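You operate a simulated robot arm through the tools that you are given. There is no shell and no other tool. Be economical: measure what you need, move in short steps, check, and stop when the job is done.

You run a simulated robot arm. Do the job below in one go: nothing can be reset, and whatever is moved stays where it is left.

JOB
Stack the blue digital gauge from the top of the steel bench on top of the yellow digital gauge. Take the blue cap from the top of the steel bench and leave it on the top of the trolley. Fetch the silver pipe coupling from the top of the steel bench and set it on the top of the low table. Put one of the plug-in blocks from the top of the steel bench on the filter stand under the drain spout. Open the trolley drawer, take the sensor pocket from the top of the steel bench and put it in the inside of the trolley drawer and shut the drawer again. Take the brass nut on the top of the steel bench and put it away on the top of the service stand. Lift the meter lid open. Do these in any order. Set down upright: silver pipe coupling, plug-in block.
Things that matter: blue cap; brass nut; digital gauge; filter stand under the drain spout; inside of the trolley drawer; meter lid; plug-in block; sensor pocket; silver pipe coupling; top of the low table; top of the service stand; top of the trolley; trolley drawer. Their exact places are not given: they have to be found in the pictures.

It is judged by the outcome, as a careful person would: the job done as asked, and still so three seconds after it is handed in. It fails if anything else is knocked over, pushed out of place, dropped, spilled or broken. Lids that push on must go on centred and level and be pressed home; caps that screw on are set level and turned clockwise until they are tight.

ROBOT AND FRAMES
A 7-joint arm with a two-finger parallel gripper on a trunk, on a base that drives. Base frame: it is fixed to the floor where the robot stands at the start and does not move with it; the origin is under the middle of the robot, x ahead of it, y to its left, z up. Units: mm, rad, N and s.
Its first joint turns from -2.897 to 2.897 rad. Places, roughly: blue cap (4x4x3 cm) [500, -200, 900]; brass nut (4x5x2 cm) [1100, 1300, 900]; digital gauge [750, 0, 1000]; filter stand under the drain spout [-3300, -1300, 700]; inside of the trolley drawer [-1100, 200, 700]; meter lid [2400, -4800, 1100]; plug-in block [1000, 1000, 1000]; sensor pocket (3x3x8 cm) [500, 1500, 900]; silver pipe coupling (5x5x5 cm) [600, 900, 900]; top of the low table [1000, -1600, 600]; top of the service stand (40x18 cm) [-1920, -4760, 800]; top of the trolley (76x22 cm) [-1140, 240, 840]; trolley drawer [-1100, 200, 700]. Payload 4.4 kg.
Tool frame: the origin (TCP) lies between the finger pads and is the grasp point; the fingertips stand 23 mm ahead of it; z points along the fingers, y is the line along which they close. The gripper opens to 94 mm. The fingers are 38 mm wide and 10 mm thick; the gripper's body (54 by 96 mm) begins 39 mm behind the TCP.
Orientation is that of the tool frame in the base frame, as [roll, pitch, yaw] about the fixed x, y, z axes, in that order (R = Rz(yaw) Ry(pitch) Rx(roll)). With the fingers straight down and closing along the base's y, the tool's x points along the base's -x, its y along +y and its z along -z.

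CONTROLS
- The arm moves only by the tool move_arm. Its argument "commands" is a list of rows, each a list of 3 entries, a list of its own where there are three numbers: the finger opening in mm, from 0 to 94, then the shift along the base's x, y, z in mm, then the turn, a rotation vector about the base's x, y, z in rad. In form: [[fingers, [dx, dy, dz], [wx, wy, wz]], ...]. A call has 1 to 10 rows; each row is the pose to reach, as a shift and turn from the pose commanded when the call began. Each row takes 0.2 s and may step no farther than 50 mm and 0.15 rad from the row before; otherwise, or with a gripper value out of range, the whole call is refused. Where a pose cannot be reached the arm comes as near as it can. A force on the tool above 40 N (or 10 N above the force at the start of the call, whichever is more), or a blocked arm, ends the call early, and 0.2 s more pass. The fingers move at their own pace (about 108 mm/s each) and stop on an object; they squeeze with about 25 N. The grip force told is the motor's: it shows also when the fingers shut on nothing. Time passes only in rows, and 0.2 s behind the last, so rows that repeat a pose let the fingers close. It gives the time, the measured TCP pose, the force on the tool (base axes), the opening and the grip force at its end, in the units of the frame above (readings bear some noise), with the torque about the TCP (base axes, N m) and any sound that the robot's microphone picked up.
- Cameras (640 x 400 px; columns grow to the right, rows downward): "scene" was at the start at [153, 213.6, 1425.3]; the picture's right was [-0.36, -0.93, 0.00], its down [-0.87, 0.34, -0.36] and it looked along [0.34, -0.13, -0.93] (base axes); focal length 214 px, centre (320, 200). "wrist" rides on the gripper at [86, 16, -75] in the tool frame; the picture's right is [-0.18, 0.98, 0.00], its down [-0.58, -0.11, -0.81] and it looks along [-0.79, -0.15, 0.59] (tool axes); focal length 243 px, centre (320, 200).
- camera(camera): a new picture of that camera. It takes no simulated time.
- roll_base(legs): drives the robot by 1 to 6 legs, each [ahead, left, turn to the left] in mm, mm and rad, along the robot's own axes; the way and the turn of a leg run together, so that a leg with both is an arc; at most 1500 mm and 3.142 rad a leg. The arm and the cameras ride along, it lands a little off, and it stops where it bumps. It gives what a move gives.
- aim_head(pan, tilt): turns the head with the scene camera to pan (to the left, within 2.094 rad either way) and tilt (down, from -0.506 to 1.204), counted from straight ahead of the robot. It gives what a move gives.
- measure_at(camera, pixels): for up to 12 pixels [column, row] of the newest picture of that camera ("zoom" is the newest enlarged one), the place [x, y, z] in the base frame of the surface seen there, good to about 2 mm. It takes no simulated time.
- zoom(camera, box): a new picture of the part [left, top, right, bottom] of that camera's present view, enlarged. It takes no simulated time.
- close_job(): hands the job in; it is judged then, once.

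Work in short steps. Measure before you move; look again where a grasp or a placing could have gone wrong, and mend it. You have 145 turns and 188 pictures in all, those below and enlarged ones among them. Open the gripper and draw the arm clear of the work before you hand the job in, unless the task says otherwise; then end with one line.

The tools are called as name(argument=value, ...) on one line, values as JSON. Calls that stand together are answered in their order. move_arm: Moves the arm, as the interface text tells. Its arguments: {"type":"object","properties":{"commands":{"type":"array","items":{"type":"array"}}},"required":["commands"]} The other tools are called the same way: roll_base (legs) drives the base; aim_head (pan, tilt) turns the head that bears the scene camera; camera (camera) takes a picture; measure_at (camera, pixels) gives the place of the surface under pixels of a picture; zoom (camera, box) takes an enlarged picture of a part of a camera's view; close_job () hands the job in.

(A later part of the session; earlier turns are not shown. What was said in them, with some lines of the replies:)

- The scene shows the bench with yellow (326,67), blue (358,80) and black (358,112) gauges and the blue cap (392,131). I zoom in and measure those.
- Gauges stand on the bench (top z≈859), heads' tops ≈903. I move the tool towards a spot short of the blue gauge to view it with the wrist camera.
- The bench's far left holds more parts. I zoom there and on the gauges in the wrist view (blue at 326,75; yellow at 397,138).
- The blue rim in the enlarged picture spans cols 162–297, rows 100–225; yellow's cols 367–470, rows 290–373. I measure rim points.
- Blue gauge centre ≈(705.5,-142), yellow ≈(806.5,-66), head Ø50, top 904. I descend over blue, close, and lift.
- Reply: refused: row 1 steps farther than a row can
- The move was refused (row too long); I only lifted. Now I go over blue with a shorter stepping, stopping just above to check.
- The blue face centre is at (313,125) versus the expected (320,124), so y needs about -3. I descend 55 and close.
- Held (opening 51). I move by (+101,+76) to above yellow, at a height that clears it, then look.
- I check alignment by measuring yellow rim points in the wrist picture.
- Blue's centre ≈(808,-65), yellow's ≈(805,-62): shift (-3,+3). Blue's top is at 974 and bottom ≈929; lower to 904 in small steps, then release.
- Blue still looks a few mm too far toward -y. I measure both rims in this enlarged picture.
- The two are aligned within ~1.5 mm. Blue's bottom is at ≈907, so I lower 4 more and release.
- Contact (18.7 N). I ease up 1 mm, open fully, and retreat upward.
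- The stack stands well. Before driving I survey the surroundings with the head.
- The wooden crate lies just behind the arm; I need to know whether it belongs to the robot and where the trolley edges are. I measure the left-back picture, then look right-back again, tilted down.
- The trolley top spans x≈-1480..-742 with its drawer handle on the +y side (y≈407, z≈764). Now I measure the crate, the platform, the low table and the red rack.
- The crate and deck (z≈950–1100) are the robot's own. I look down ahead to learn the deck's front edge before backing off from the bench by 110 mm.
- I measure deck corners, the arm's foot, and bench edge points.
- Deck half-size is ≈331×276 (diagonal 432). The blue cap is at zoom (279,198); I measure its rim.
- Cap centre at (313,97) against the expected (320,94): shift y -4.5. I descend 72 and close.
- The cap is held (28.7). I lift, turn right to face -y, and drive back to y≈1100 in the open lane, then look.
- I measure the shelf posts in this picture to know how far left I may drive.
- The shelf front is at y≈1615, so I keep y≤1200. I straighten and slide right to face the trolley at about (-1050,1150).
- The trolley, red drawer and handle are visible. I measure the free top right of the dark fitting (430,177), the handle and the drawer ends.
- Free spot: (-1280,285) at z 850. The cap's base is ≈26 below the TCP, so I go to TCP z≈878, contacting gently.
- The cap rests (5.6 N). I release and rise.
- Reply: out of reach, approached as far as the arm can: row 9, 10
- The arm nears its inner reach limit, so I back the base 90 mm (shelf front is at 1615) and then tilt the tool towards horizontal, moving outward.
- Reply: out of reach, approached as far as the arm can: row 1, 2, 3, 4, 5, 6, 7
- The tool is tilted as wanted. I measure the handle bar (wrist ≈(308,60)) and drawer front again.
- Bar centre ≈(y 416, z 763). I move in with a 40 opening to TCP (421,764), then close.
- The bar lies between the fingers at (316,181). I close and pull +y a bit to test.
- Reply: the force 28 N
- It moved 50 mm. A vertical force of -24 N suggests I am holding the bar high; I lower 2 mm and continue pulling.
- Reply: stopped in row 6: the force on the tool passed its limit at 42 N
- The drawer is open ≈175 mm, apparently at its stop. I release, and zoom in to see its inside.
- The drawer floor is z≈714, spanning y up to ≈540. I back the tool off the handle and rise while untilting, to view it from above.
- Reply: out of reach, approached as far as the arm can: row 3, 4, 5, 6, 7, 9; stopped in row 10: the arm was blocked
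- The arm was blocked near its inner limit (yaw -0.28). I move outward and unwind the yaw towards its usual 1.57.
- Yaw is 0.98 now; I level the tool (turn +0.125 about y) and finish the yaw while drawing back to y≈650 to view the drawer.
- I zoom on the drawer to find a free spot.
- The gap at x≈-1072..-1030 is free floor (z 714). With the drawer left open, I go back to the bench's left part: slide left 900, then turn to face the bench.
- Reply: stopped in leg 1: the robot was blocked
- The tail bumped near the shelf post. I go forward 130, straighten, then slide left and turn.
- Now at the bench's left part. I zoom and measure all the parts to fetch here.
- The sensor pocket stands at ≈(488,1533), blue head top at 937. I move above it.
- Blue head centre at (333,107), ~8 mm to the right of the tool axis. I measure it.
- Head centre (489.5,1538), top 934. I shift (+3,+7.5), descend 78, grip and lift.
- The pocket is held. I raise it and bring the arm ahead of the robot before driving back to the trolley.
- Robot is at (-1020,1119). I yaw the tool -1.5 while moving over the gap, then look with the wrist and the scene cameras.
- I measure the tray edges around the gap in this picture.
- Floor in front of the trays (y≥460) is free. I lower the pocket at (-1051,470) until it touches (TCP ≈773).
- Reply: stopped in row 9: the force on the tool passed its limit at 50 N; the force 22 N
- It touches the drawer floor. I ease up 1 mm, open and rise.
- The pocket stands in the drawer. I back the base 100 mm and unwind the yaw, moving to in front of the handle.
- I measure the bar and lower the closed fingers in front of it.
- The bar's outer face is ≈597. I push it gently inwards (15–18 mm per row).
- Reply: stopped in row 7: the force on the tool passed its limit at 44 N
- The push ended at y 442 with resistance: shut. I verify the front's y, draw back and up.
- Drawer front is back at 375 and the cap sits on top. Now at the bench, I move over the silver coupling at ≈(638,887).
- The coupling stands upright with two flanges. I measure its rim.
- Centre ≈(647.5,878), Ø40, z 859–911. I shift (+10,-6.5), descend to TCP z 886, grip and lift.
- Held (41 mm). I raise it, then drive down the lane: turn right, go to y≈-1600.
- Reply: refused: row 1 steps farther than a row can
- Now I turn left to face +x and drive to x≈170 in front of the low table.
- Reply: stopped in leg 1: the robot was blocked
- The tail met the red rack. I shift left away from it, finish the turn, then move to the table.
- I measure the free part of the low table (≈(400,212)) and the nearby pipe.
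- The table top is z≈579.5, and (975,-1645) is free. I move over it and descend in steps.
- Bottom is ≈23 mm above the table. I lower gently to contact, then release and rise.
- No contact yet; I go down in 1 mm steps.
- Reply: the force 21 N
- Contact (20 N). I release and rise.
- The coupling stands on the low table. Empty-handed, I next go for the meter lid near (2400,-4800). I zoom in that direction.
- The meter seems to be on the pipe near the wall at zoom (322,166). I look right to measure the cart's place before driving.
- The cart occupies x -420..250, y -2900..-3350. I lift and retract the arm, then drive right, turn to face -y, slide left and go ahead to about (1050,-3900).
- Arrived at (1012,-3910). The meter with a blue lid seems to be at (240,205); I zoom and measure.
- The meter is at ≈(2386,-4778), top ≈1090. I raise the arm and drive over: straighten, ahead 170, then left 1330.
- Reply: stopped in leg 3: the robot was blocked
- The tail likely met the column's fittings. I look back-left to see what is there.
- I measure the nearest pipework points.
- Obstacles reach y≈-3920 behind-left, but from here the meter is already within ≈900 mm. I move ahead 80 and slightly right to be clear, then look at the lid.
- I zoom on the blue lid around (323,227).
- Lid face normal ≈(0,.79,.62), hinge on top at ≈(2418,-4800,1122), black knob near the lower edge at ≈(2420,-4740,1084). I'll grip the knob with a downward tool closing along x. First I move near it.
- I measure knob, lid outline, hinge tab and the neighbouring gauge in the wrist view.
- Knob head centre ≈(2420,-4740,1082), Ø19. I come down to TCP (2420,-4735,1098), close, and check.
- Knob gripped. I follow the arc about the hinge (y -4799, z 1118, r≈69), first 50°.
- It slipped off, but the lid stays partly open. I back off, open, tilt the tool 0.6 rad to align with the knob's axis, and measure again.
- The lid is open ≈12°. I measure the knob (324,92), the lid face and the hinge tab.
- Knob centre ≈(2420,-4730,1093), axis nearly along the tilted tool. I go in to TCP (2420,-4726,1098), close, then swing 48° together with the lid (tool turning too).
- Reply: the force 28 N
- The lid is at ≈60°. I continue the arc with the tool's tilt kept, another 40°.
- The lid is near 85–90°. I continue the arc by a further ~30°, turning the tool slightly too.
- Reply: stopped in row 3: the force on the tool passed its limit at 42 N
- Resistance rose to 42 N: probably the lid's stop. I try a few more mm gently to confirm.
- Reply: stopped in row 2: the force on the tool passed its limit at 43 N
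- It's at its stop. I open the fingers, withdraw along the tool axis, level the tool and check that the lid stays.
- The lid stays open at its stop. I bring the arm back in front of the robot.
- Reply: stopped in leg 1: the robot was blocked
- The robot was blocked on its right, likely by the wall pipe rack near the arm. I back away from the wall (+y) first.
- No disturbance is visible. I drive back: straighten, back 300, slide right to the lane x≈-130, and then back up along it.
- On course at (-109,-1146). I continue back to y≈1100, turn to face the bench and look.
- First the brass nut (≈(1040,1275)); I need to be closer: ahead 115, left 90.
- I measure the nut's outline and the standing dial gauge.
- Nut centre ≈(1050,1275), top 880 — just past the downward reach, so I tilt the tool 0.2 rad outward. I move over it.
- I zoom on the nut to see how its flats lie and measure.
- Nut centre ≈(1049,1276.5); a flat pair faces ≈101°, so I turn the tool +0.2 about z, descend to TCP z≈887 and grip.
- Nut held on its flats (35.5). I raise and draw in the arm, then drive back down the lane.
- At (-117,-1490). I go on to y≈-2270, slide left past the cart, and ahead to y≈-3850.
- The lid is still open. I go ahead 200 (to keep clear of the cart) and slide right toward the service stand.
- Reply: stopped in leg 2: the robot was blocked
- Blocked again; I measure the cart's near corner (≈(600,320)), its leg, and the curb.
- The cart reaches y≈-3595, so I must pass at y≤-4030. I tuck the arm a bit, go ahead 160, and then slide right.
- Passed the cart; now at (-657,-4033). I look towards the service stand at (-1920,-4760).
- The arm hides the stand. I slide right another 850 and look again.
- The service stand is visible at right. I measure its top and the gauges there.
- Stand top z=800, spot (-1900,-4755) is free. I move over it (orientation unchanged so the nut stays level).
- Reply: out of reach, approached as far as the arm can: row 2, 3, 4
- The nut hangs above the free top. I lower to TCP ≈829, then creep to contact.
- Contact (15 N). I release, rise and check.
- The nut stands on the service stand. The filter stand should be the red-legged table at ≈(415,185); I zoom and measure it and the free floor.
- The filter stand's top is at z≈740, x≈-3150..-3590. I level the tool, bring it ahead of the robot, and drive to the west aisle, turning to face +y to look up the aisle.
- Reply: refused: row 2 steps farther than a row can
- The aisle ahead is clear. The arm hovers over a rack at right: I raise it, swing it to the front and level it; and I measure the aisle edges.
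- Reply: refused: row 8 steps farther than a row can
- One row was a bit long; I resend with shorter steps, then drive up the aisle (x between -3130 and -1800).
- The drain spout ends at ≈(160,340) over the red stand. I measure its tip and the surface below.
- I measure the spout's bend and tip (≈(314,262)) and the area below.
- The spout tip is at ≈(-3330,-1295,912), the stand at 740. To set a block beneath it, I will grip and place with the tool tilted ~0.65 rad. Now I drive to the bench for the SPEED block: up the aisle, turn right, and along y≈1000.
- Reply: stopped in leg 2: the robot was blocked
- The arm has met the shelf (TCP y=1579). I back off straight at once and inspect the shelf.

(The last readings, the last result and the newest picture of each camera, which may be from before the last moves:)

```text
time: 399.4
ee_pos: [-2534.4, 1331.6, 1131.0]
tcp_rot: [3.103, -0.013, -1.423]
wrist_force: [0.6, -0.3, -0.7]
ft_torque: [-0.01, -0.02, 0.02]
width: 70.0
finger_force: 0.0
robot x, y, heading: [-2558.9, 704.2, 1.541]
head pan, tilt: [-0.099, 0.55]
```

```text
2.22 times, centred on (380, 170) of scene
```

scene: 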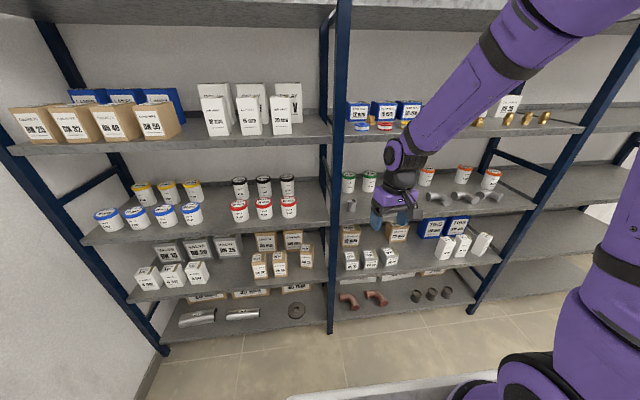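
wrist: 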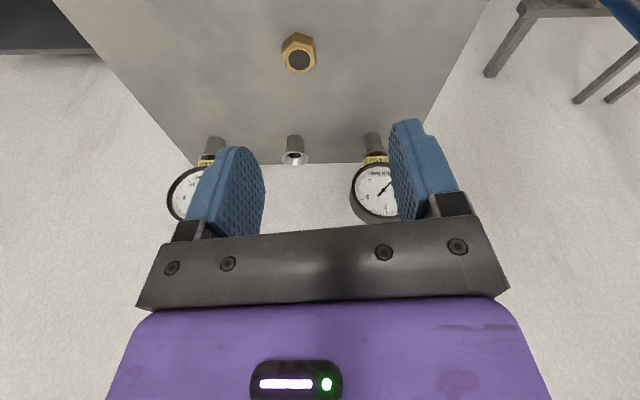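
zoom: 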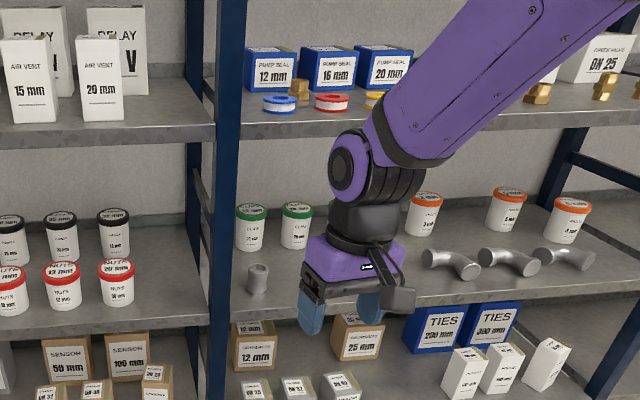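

Items look in order, though some are hidden by the hand. I turn right (heading +x), shift left to y≈1000, then check the shelf once more.

roll_base(legs=[[0, 0, -1.54], [0, 290, 0]])

aim_head(pan=1.5, tilt=0.5)

camera(camera="scene")

```text
time: 405.1
ee_pos: [-1919.5, 951.1, 1131.3]
tcp_rot: [3.105, -0.012, -3.007]
wrist_force: [1.0, -0.4, -0.3]
ft_torque: [0.01, -0.05, 0.03]
width: 70.0
finger_force: 0.0
robot x, y, heading: [-2547.1, 981.9, -0.046]
head pan, tilt: [-0.099, 0.55]
```

```text
time: 406.8
ee_pos: [-1920.7, 950.8, 1131.4]
tcp_rot: [3.105, -0.012, -3.006]
wrist_force: [0.2, -1.0, -0.7]
ft_torque: [-0.02, 0.0, -0.03]
width: 69.7
finger_force: 0.0
robot x, y, heading: [-2550.0, 985.3, -0.05]
head pan, tilt: [1.499, 0.499]
```

```text
63 pictures are left
```

scene: 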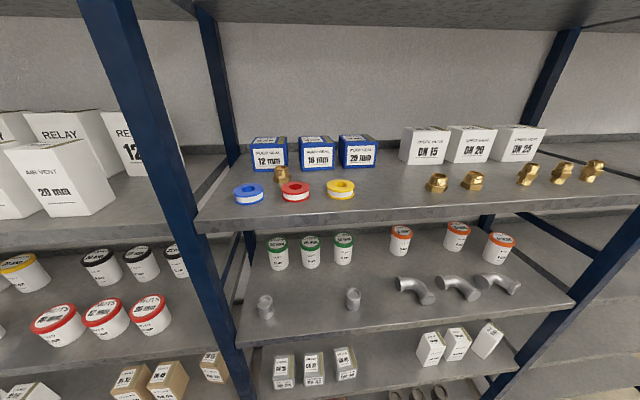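

The front row shows tees at (265) and (352) with a gap between; I zoom to see whether something was pushed there.

zoom(camera="scene", box=[230, 220, 420, 390])

measure_at(camera="scene", pixels=[[265, 305], [352, 300], [310, 330], [407, 290], [457, 290], [281, 174], [437, 180]])

aim_head(pan=1.5, tilt=0.95)

camera(camera="scene")

```text
2.35 times, centred on (325, 305) of scene
```

zoom: 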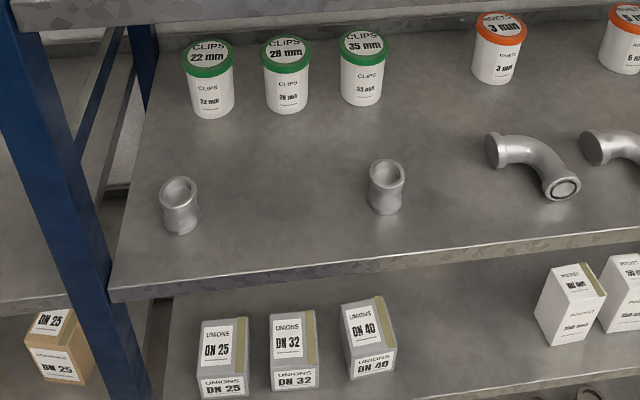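

```text
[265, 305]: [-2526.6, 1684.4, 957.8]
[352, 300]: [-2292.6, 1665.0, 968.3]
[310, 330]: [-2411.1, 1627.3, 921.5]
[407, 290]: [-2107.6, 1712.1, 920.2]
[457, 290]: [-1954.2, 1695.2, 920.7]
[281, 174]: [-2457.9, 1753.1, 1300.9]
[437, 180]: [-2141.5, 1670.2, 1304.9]
```

```text
time: 407.7
ee_pos: [-1919.4, 951.8, 1132.8]
tcp_rot: [3.105, -0.013, -3.006]
wrist_force: [-0.5, -0.2, 0.4]
ft_torque: [0.03, -0.02, 0.03]
width: 70.3
finger_force: 0.0
robot x, y, heading: [-2551.7, 978.1, -0.043]
head pan, tilt: [1.499, 0.949]
```

```text
61 pictures are left
```

scene: 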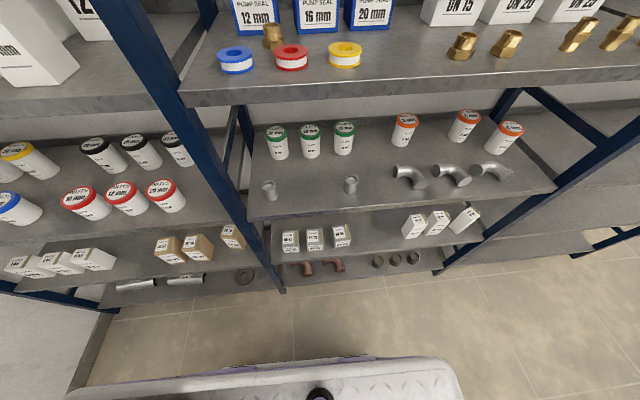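

Nothing fell; only the shelf edge was touched. I continue: straighten and drive ahead to the bench.

roll_base(legs=[[0, 60, 0.046], [1250, 0, 0], [1090, 0, 0]])

aim_head(pan=0.2, tilt=0.95)

camera(camera="scene")

camera(camera="wrist")

```text
time: 419.8
ee_pos: [420.9, 1028.0, 1131.8]
tcp_rot: [3.104, -0.011, -2.954]
wrist_force: [0.4, -0.1, 0.1]
ft_torque: [-0.05, -0.02, 0.0]
width: 70.1
finger_force: 0.0
robot x, y, heading: [-205.6, 1023.5, 0.008]
head pan, tilt: [1.499, 0.949]
```

```text
time: 421.2
ee_pos: [420.5, 1028.1, 1131.6]
tcp_rot: [3.104, -0.013, -2.952]
wrist_force: [-0.1, 0.1, -0.7]
ft_torque: [-0.06, 0.02, 0.0]
width: 69.8
finger_force: 0.2
robot x, y, heading: [-208.6, 1022.8, 0.011]
head pan, tilt: [0.201, 0.949]
```

```text
60 pictures are left
```

scene: 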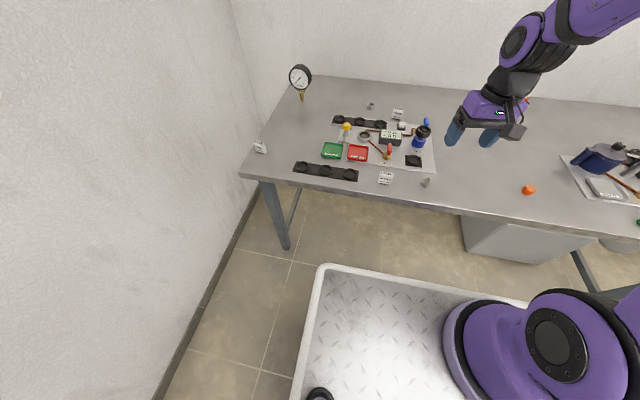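

```text
59 pictures are left
```

wrist: 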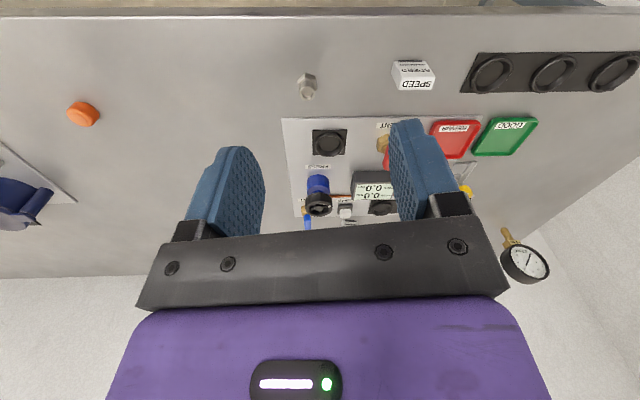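

SPEED block at wrist (413,75). I zoom and measure its corners.

zoom(camera="wrist", box=[360, 30, 500, 120])

measure_at(camera="zoom", pixels=[[160, 190], [335, 200], [180, 268], [325, 268], [250, 230], [160, 150], [310, 140], [250, 165], [490, 200], [230, 140]])

```text
4.44 times, centred on (430, 75) of wrist
```

zoom: 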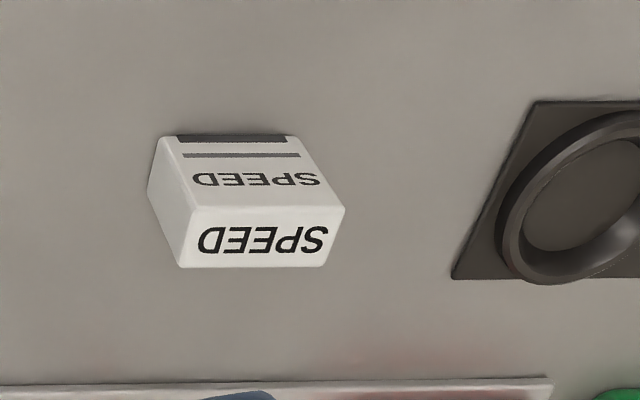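

```text
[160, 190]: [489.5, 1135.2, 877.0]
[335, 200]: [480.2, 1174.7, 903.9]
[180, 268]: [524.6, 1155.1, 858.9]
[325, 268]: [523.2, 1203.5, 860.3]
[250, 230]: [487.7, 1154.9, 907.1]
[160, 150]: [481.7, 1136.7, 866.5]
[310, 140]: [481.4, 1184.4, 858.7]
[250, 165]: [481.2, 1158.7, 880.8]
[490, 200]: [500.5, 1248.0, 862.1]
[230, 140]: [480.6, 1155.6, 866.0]
```

Block: front x=481, y 1136–1175, z 859–908, centre ≈(491,1155). I level and yaw the tool and place it over y=1155, then tilt 0.65 outward to the pre-grasp.

move_arm(commands=[[70, [3, 42, 0], [-0.012, -0.006, -0.062]], [70, [6, 84, 0], [-0.023, -0.013, -0.125]], [70, [9, 127, 0], [-0.035, -0.019, -0.187]]])

move_arm(commands=[[70, [0, 0, -35], [0, -0.13, 0]], [70, [0, 0, -70], [0, -0.26, 0]], [70, [0, 0, -105], [0, -0.39, 0]], [70, [0, 0, -135], [0, -0.52, 0]], [70, [0, 0, -160], [0, -0.65, 0]], [70, [0, 0, -160], [0, -0.65, 0]]])

camera(camera="wrist")

zoom(camera="scene", box=[300, 120, 460, 240])

```text
time: 422.1
ee_pos: [432.1, 1155.4, 1133.0]
tcp_rot: [-3.141, 0.004, 3.141]
wrist_force: [-0.1, -1.3, 0.4]
ft_torque: [0.04, -0.02, 0.02]
width: 70.0
finger_force: 0.0
robot x, y, heading: [-207.4, 1029.4, 0.004]
head pan, tilt: [0.201, 0.949]
```

```text
time: 423.4
ee_pos: [432.1, 1151.7, 972.6]
tcp_rot: [-3.141, 0.654, -3.141]
wrist_force: [0.4, -0.2, 0.2]
ft_torque: [0.02, 0.0, -0.02]
width: 70.2
finger_force: 0.1
robot x, y, heading: [-206.0, 1026.9, 0.008]
head pan, tilt: [0.201, 0.949]
```

```text
57 pictures are left
```

wrist: 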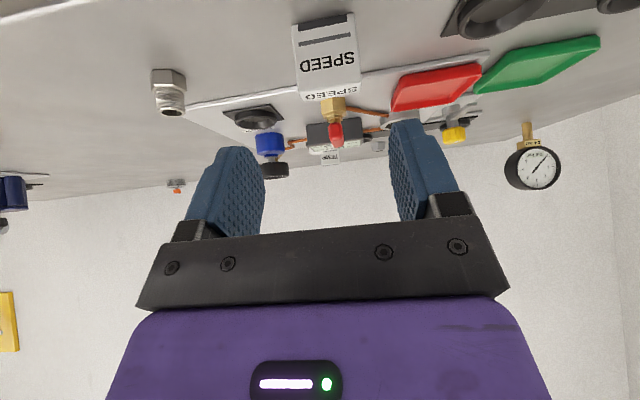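

```text
3.33 times, centred on (380, 180) of scene
```

zoom: 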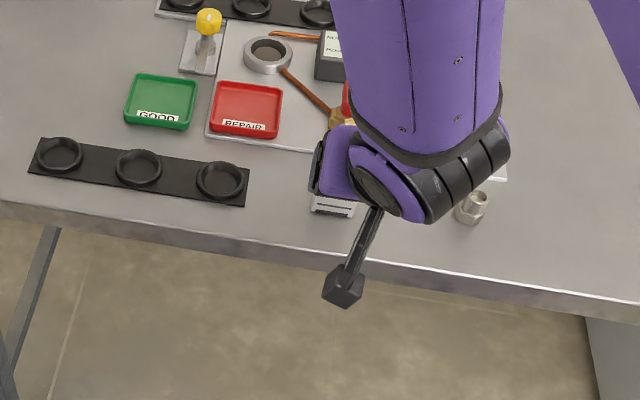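

I measure the block's front corners in this view.

measure_at(camera="wrist", pixels=[[297, 50], [357, 50], [327, 50], [303, 92], [358, 90], [330, 88], [296, 27], [350, 20]])

```text
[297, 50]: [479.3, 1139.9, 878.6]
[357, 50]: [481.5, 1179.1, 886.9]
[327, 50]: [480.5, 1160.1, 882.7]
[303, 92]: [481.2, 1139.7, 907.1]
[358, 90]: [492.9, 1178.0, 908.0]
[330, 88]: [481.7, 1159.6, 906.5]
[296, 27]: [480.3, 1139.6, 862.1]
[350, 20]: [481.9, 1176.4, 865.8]
```

Block centre y≈1159, x≈492. I move in along the tool axis to TCP (491,1159,892), grip and lift straight up.

move_arm(commands=[[70, [20, 7, -27], [0, 0, 0]], [70, [40, 7, -54], [0, 0, 0]], [70, [59, 7, -80], [0, 0, 0]], [20, [59, 7, -80], [0, 0, 0]], [20, [59, 7, -80], [0, 0, 0]], [20, [59, 7, -80], [0, 0, 0]], [20, [59, 7, -60], [0, 0, 0]], [20, [59, 7, -20], [0, 0, 0]], [20, [59, 7, 25], [0, 0, 0]], [20, [59, 7, 70], [0, 0, 0]]])

camera(camera="wrist")

```text
time: 425.6
ee_pos: [490.0, 1161.9, 1037.7]
tcp_rot: [-3.139, 0.653, -3.139]
wrist_force: [0.9, 0.9, -0.7]
ft_torque: [-0.02, 0.03, 0.0]
width: 43.6
finger_force: 24.7
robot x, y, heading: [-208.6, 1026.0, 0.001]
head pan, tilt: [0.201, 0.949]
```

```text
55 pictures are left
```

wrist: 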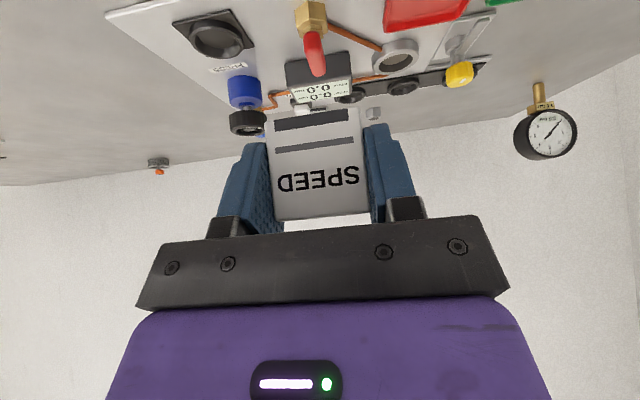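

Block held upright (43.6). I raise it, and back away along -x with heading 0.

move_arm(commands=[[20, [-10, -40, 25], [0, 0, 0]], [20, [-20, -80, 50], [0, 0, 0]], [20, [-30, -120, 75], [0, 0, 0]], [20, [-40, -135, 110], [0, 0, 0]]])

roll_base(legs=[[-1150, 0, 0], [-1100, 0, 0]])

aim_head(pan=-1.5, tilt=0.45)

camera(camera="scene")

```text
time: 426.6
ee_pos: [449.8, 1031.6, 1149.5]
tcp_rot: [-3.136, 0.65, -3.134]
wrist_force: [-1.5, 4.4, -0.8]
ft_torque: [-0.17, -0.02, -0.15]
width: 43.8
finger_force: 24.9
robot x, y, heading: [-203.2, 1026.7, 0.009]
head pan, tilt: [0.201, 0.949]
```

```text
time: 438.0
ee_pos: [-1849.6, 1026.6, 1148.1]
tcp_rot: [-3.14, 0.653, 3.139]
wrist_force: [-0.1, -0.2, -0.4]
ft_torque: [0.01, 0.01, 0.01]
width: 43.6
finger_force: 24.5
robot x, y, heading: [-2511.2, 1024.7, 0.003]
head pan, tilt: [0.201, 0.949]
```

```text
time: 439.7
ee_pos: [-1850.5, 1026.2, 1149.3]
tcp_rot: [-3.141, 0.653, 3.14]
wrist_force: [-0.2, -0.2, 0.0]
ft_torque: [-0.02, -0.03, -0.02]
width: 43.6
finger_force: 24.8
robot x, y, heading: [-2505.9, 1024.7, 0.004]
head pan, tilt: [-1.499, 0.45]
```

```text
54 pictures are left
```

scene: 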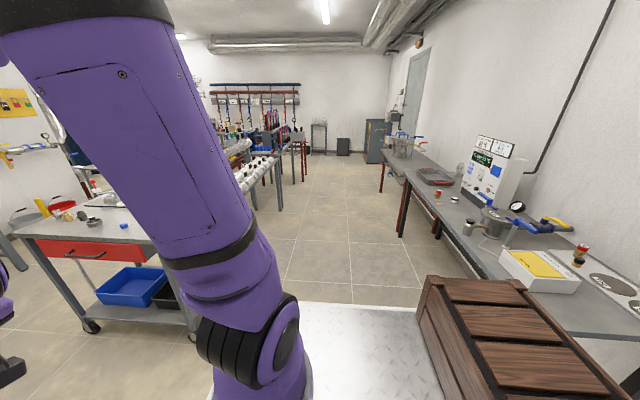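

The aisle is clear. I slide right to y≈-1290, then turn left by π to face the filter stand.

roll_base(legs=[[0, -1200, 0], [0, -1110, 0], [60, 0, 0], [0, 0, 1.571], [0, 0, 1.571]])

aim_head(pan=0.1, tilt=0.6)

camera(camera="scene")

camera(camera="wrist")

```text
time: 458.9
ee_pos: [-3138.0, -1184.7, 1148.3]
tcp_rot: [-3.14, 0.652, -0.064]
wrist_force: [-0.7, 0.2, -1.0]
ft_torque: [0.04, -0.01, 0.04]
width: 43.5
finger_force: 24.3
robot x, y, heading: [-2484.4, -1223.6, 3.084]
head pan, tilt: [-1.499, 0.45]
```

```text
time: 460.6
ee_pos: [-3137.8, -1185.0, 1148.0]
tcp_rot: [-3.138, 0.653, -0.065]
wrist_force: [0.0, 0.3, -0.5]
ft_torque: [-0.02, -0.01, 0.01]
width: 43.3
finger_force: 25.2
robot x, y, heading: [-2477.1, -1223.3, 3.082]
head pan, tilt: [0.099, 0.6]
```

```text
53 pictures are left
```

scene: 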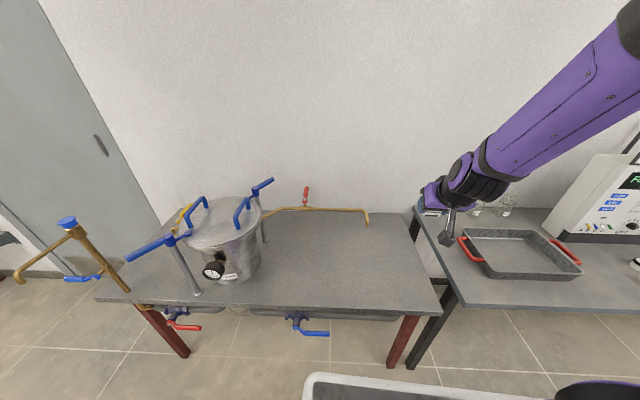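

```text
52 pictures are left
```

wrist: 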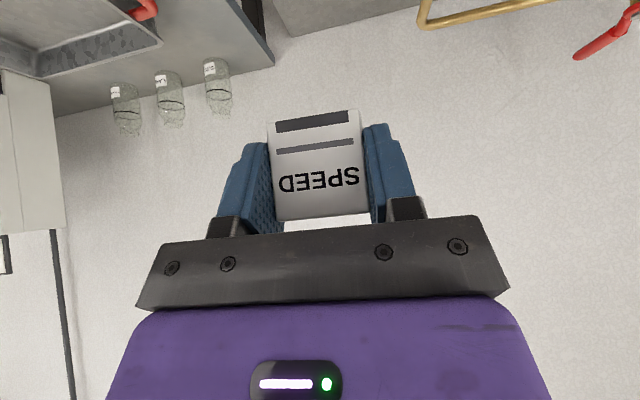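

I re-measure the spout tip (≈(366,224)) from here.

zoom(camera="scene", box=[280, 170, 440, 290])

measure_at(camera="zoom", pixels=[[477, 165], [477, 180], [470, 152], [440, 142], [470, 250], [420, 250], [520, 300], [420, 380], [477, 188]])

```text
3.33 times, centred on (360, 230) of scene
```

zoom: 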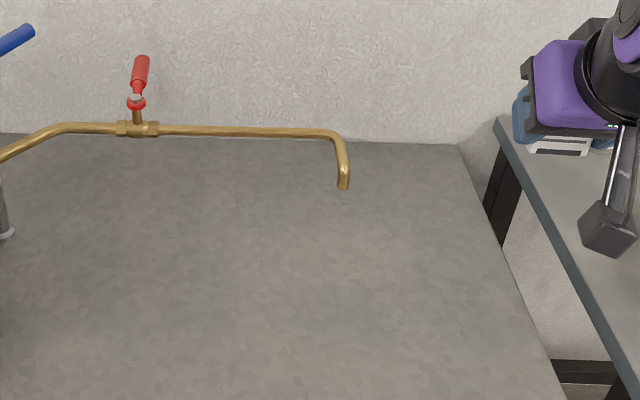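

```text
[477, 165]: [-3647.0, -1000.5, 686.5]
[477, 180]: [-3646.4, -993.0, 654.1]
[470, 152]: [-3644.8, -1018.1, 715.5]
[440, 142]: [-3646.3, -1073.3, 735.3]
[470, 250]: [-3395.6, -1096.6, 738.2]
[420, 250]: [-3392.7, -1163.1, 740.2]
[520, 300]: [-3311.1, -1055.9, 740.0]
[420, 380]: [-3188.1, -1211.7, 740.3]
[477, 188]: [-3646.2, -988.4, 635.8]
```

The tip in that picture is at zoom (343,185); I measure there.

measure_at(camera="zoom", pixels=[[343, 184], [343, 175], [344, 160], [335, 137], [300, 132], [140, 130], [343, 260], [320, 240]])

```text
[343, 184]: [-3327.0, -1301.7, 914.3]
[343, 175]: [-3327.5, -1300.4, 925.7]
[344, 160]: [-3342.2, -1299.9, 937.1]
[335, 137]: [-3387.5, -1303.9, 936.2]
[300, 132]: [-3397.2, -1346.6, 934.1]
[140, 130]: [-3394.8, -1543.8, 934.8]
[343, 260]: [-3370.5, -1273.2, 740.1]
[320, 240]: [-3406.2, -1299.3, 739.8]
```

Tip centre ≈(-3333,-1301), bottom ≈910. I shift to y=-1300 at x≈-3150, go down to TCP z≈780, and then slide in under the spout.

move_arm(commands=[[20, [-4, -38, 0], [0, 0, 0]], [20, [-8, -76, 0], [0, 0, 0]], [20, [-12, -115, 0], [0, 0, 0]], [20, [-12, -115, -49], [0, 0, 0]], [20, [-12, -115, -98], [0, 0, 0]], [20, [-12, -115, -147], [0, 0, 0]], [20, [-12, -115, -196], [0, 0, 0]], [20, [-12, -115, -245], [0, 0, 0]], [20, [-12, -115, -294], [0, 0, 0]], [20, [-12, -115, -320], [0, 0, 0]]])

move_arm(commands=[[20, [0, 0, -30], [0, 0, 0]], [20, [0, 0, -47], [0, 0, 0]], [20, [0, 0, -47], [0, 0, 0]]])

camera(camera="wrist")

zoom(camera="scene", box=[280, 170, 480, 310])

```text
time: 462.8
ee_pos: [-3147.1, -1302.7, 828.7]
tcp_rot: [-3.141, 0.652, -0.065]
wrist_force: [-0.3, -0.1, -0.3]
ft_torque: [-0.01, -0.01, 0.04]
width: 43.7
finger_force: 25.1
robot x, y, heading: [-2480.2, -1227.7, 3.083]
head pan, tilt: [0.099, 0.6]
```

```text
time: 463.6
ee_pos: [-3149.2, -1301.7, 780.3]
tcp_rot: [-3.141, 0.653, -0.065]
wrist_force: [0.3, -0.2, -0.5]
ft_torque: [-0.02, 0.03, -0.08]
width: 43.3
finger_force: 24.8
robot x, y, heading: [-2484.0, -1228.5, 3.083]
head pan, tilt: [0.099, 0.6]
```

```text
50 pictures are left
```

wrist: 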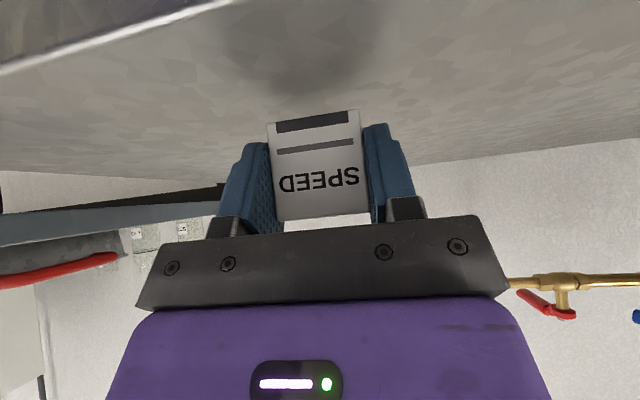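

```text
2.86 times, centred on (380, 240) of scene
```

zoom: 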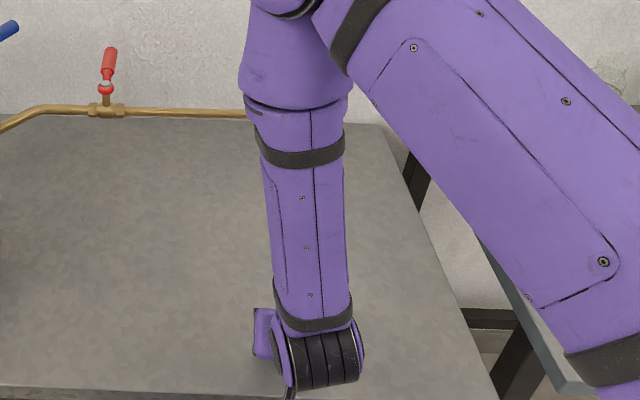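

The path looks clear; I slide in 100 mm first and re-check clearances.

move_arm(commands=[[20, [-35, 0, 0], [0, 0, 0]], [20, [-70, 0, 0], [0, 0, 0]], [20, [-105, 0, 0], [0, 0, 0]], [20, [-105, 0, 0], [0, 0, 0]]])

aim_head(pan=0.5, tilt=0.6)

camera(camera="scene")

camera(camera="wrist")

```text
time: 464.6
ee_pos: [-3256.4, -1299.8, 778.9]
tcp_rot: [-3.14, 0.653, -0.063]
wrist_force: [0.0, -0.2, -0.5]
ft_torque: [0.02, 0.01, 0.0]
width: 43.7
finger_force: 25.1
robot x, y, heading: [-2477.3, -1228.6, 3.081]
head pan, tilt: [0.099, 0.6]
```

```text
time: 465.5
ee_pos: [-3255.8, -1301.5, 779.2]
tcp_rot: [-3.14, 0.651, -0.064]
wrist_force: [0.1, 0.2, -0.5]
ft_torque: [0.0, -0.02, 0.0]
width: 43.5
finger_force: 25.2
robot x, y, heading: [-2482.5, -1224.6, 3.082]
head pan, tilt: [0.499, 0.6]
```

```text
48 pictures are left
```

scene: 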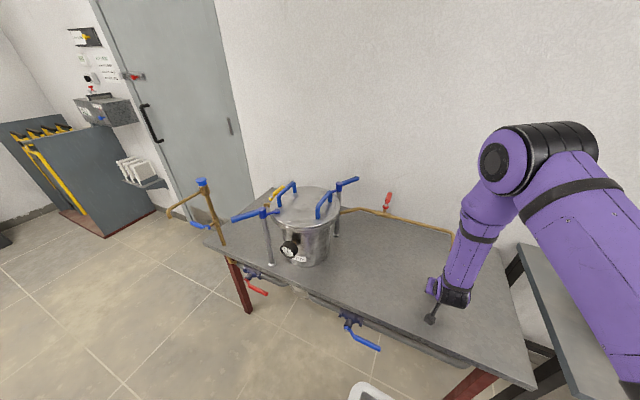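

```text
47 pictures are left
```

wrist: 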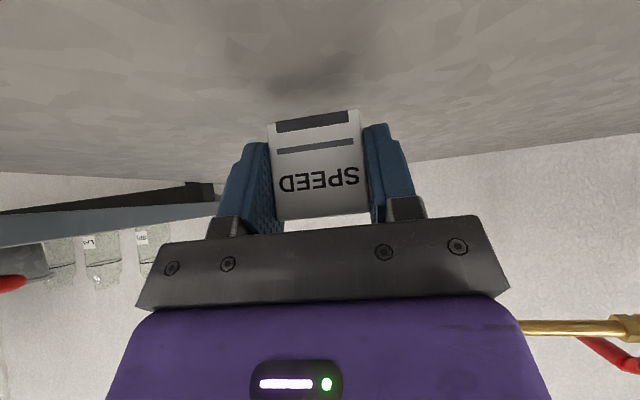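

I measure forearm points to see how it leans relative to the spout.

measure_at(camera="scene", pixels=[[495, 160], [470, 210], [475, 235], [460, 265], [455, 285], [436, 285], [452, 234], [440, 228], [430, 318]])

zoom(camera="scene", box=[400, 190, 520, 330])

```text
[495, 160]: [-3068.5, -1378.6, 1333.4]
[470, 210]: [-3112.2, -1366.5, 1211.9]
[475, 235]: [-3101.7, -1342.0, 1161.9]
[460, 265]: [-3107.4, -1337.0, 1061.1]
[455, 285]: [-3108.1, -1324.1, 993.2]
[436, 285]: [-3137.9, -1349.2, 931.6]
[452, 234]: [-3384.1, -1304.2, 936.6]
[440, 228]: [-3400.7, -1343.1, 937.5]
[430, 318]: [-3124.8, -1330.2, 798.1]
```

```text
2.86 times, centred on (460, 260) of scene
```

zoom: 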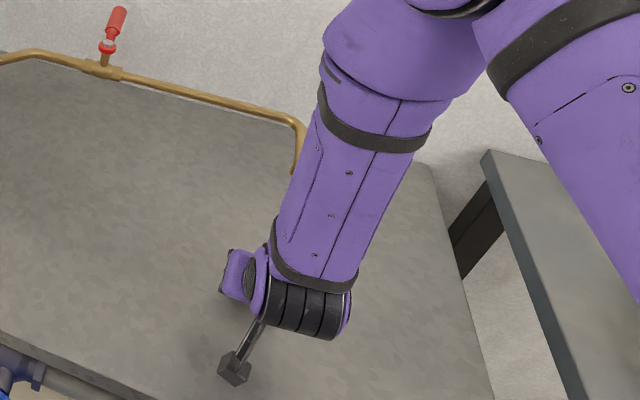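

The forearm is nearly vertical with its far side around x≈-3205, so another 66 mm still leaves ≈50 mm to the spout. I slide in and then lower to contact.

move_arm(commands=[[20, [-22, 0, 0], [0, 0, 0]], [20, [-44, 0, 0], [0, 0, 0]], [20, [-66, 0, 0], [0, 0, 0]], [20, [-66, 0, -3], [0, 0, 0]], [20, [-66, 0, -6], [0, 0, 0]], [20, [-66, 0, -8], [0, 0, 0]]])

zoom(camera="scene", box=[380, 190, 520, 330])

```text
time: 466.9
ee_pos: [-3321.7, -1300.4, 773.9]
tcp_rot: [-3.139, 0.654, -0.065]
wrist_force: [-0.7, 0.4, -0.5]
ft_torque: [0.01, 0.01, 0.01]
width: 43.3
finger_force: 25.4
robot x, y, heading: [-2479.6, -1225.5, 3.083]
head pan, tilt: [0.499, 0.6]
```

```text
2.86 times, centred on (450, 260) of scene
```

zoom: 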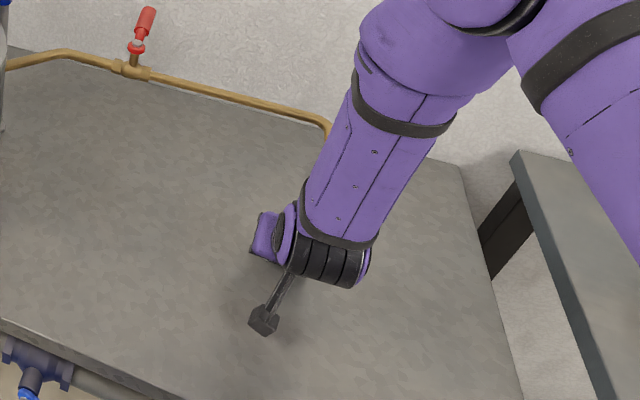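

No contact yet at 774; I creep down in 1 mm steps.

move_arm(commands=[[20, [0, 0, -1], [0, 0, 0]], [20, [0, 0, -2], [0, 0, 0]], [20, [0, 0, -3], [0, 0, 0]], [20, [0, 0, -3], [0, 0, 0]]])

```text
time: 467.9
ee_pos: [-3321.5, -1299.9, 769.1]
tcp_rot: [-3.14, 0.654, -0.064]
wrist_force: [2.1, -0.4, 6.8]
ft_torque: [-0.06, -0.02, -0.01]
width: 43.6
finger_force: 25.1
robot x, y, heading: [-2477.5, -1227.6, 3.083]
head pan, tilt: [0.499, 0.6]
```

Contact. I open, lift 2 mm, withdraw horizontally +x, then rise and check the block.

move_arm(commands=[[20, [0, 0, 0.5], [0, 0, 0]], [50, [0, 0, 0.5], [0, 0, 0]], [70, [0, 0, 0.5], [0, 0, 0]], [70, [0, 0, 3], [0, 0, 0]], [70, [35, 0, 8], [0, 0, 0]], [70, [75, 0, 15], [0, 0, 0]], [70, [115, 0, 25], [0, 0, 0]], [70, [150, 0, 45], [0, 0, 0]], [70, [170, 0, 85], [0, 0, 0]]])

camera(camera="wrist")

camera(camera="scene")

```text
time: 469.9
ee_pos: [-3150.1, -1300.4, 854.3]
tcp_rot: [-3.139, 0.653, -0.065]
wrist_force: [-0.4, -0.5, -0.6]
ft_torque: [-0.01, 0.0, -0.02]
width: 70.1
finger_force: 0.0
robot x, y, heading: [-2482.0, -1226.5, 3.083]
head pan, tilt: [0.499, 0.6]
```

```text
44 pictures are left
```

wrist: 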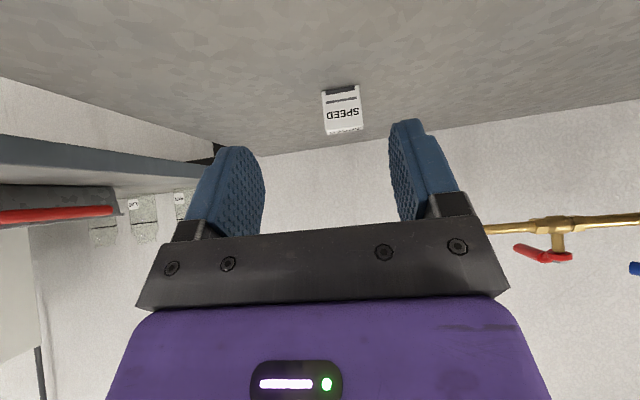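

```text
43 pictures are left
```

scene: 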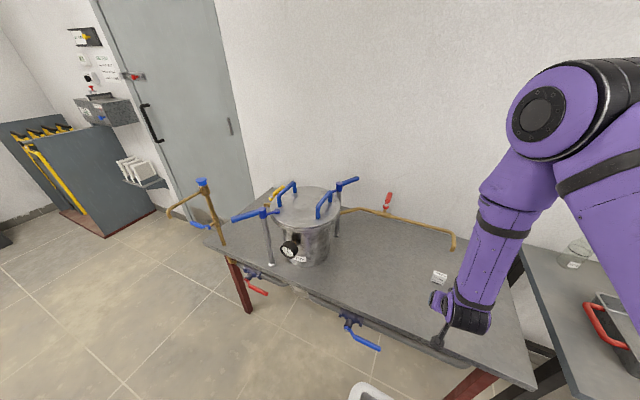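

The block stands upright under the spout. I measure it to confirm and draw the arm well clear.

measure_at(camera="scene", pixels=[[440, 273], [439, 280], [452, 245]])

move_arm(commands=[[70, [20, 0, 45], [0, 0, 0]], [70, [40, 0, 90], [0, 0.1, 0]], [70, [60, 0, 135], [0, 0.2, 0]], [70, [80, 0, 180], [0, 0.3, 0]], [70, [100, 0, 220], [0, 0.3, 0]]])

zoom(camera="scene", box=[380, 210, 500, 310])

```text
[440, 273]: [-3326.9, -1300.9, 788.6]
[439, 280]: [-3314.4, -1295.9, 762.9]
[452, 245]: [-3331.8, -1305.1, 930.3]
```

```text
time: 471.1
ee_pos: [-3111.6, -1346.8, 1074.1]
tcp_rot: [3.114, 0.952, -0.088]
wrist_force: [-0.2, 0.2, -1.5]
ft_torque: [0.01, 0.03, -0.01]
width: 70.1
finger_force: 0.0
out of reach, approached as far as the arm can: row 3, 4, 5
robot x, y, heading: [-2484.5, -1227.5, 3.084]
head pan, tilt: [0.499, 0.6]
```

```text
4.00 times, centred on (440, 260) of scene
```

zoom: 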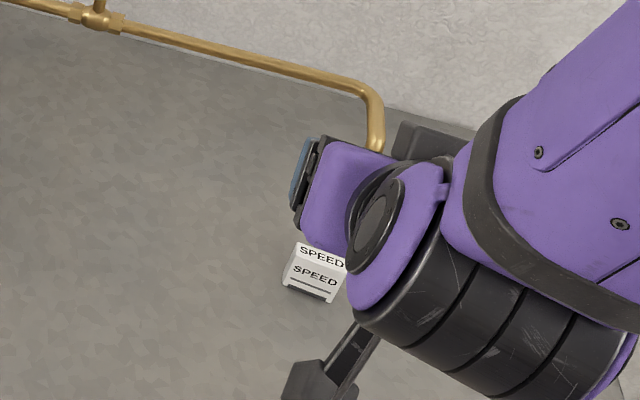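

The block is in place beneath the spout. I roll the base back 200 mm so the arm is fully clear, and take a last look.

roll_base(legs=[[-200, 0, 0]])

zoom(camera="scene", box=[340, 180, 500, 300])

```text
time: 472.7
ee_pos: [-2909.4, -1358.2, 1074.9]
tcp_rot: [3.112, 0.952, -0.089]
wrist_force: [-0.6, -0.5, 0.0]
ft_torque: [-0.04, 0.02, 0.01]
width: 69.9
finger_force: 0.1
robot x, y, heading: [-2280.6, -1239.0, 3.084]
head pan, tilt: [0.499, 0.6]
```

```text
3.33 times, centred on (420, 240) of scene
```

zoom: 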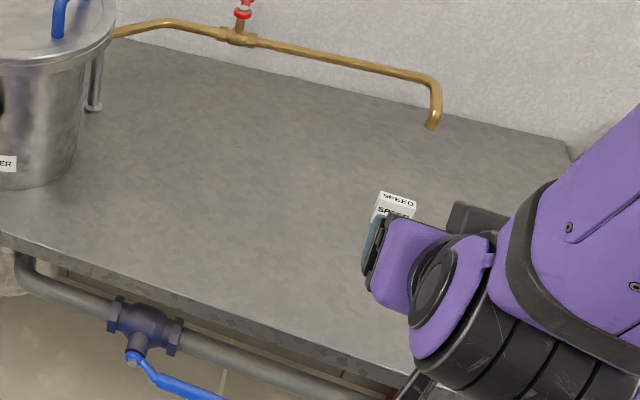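

All the parts are placed, the drawer is shut, the lid is open, and the gripper is open and clear. I hand the job in.

close_job()

```text
The job is handed in.
```

All seven parts of the job are done and handed in; on the way the arm touched the edge of a storage shelf and the base bumped equipment several times, with no displaced items seen.
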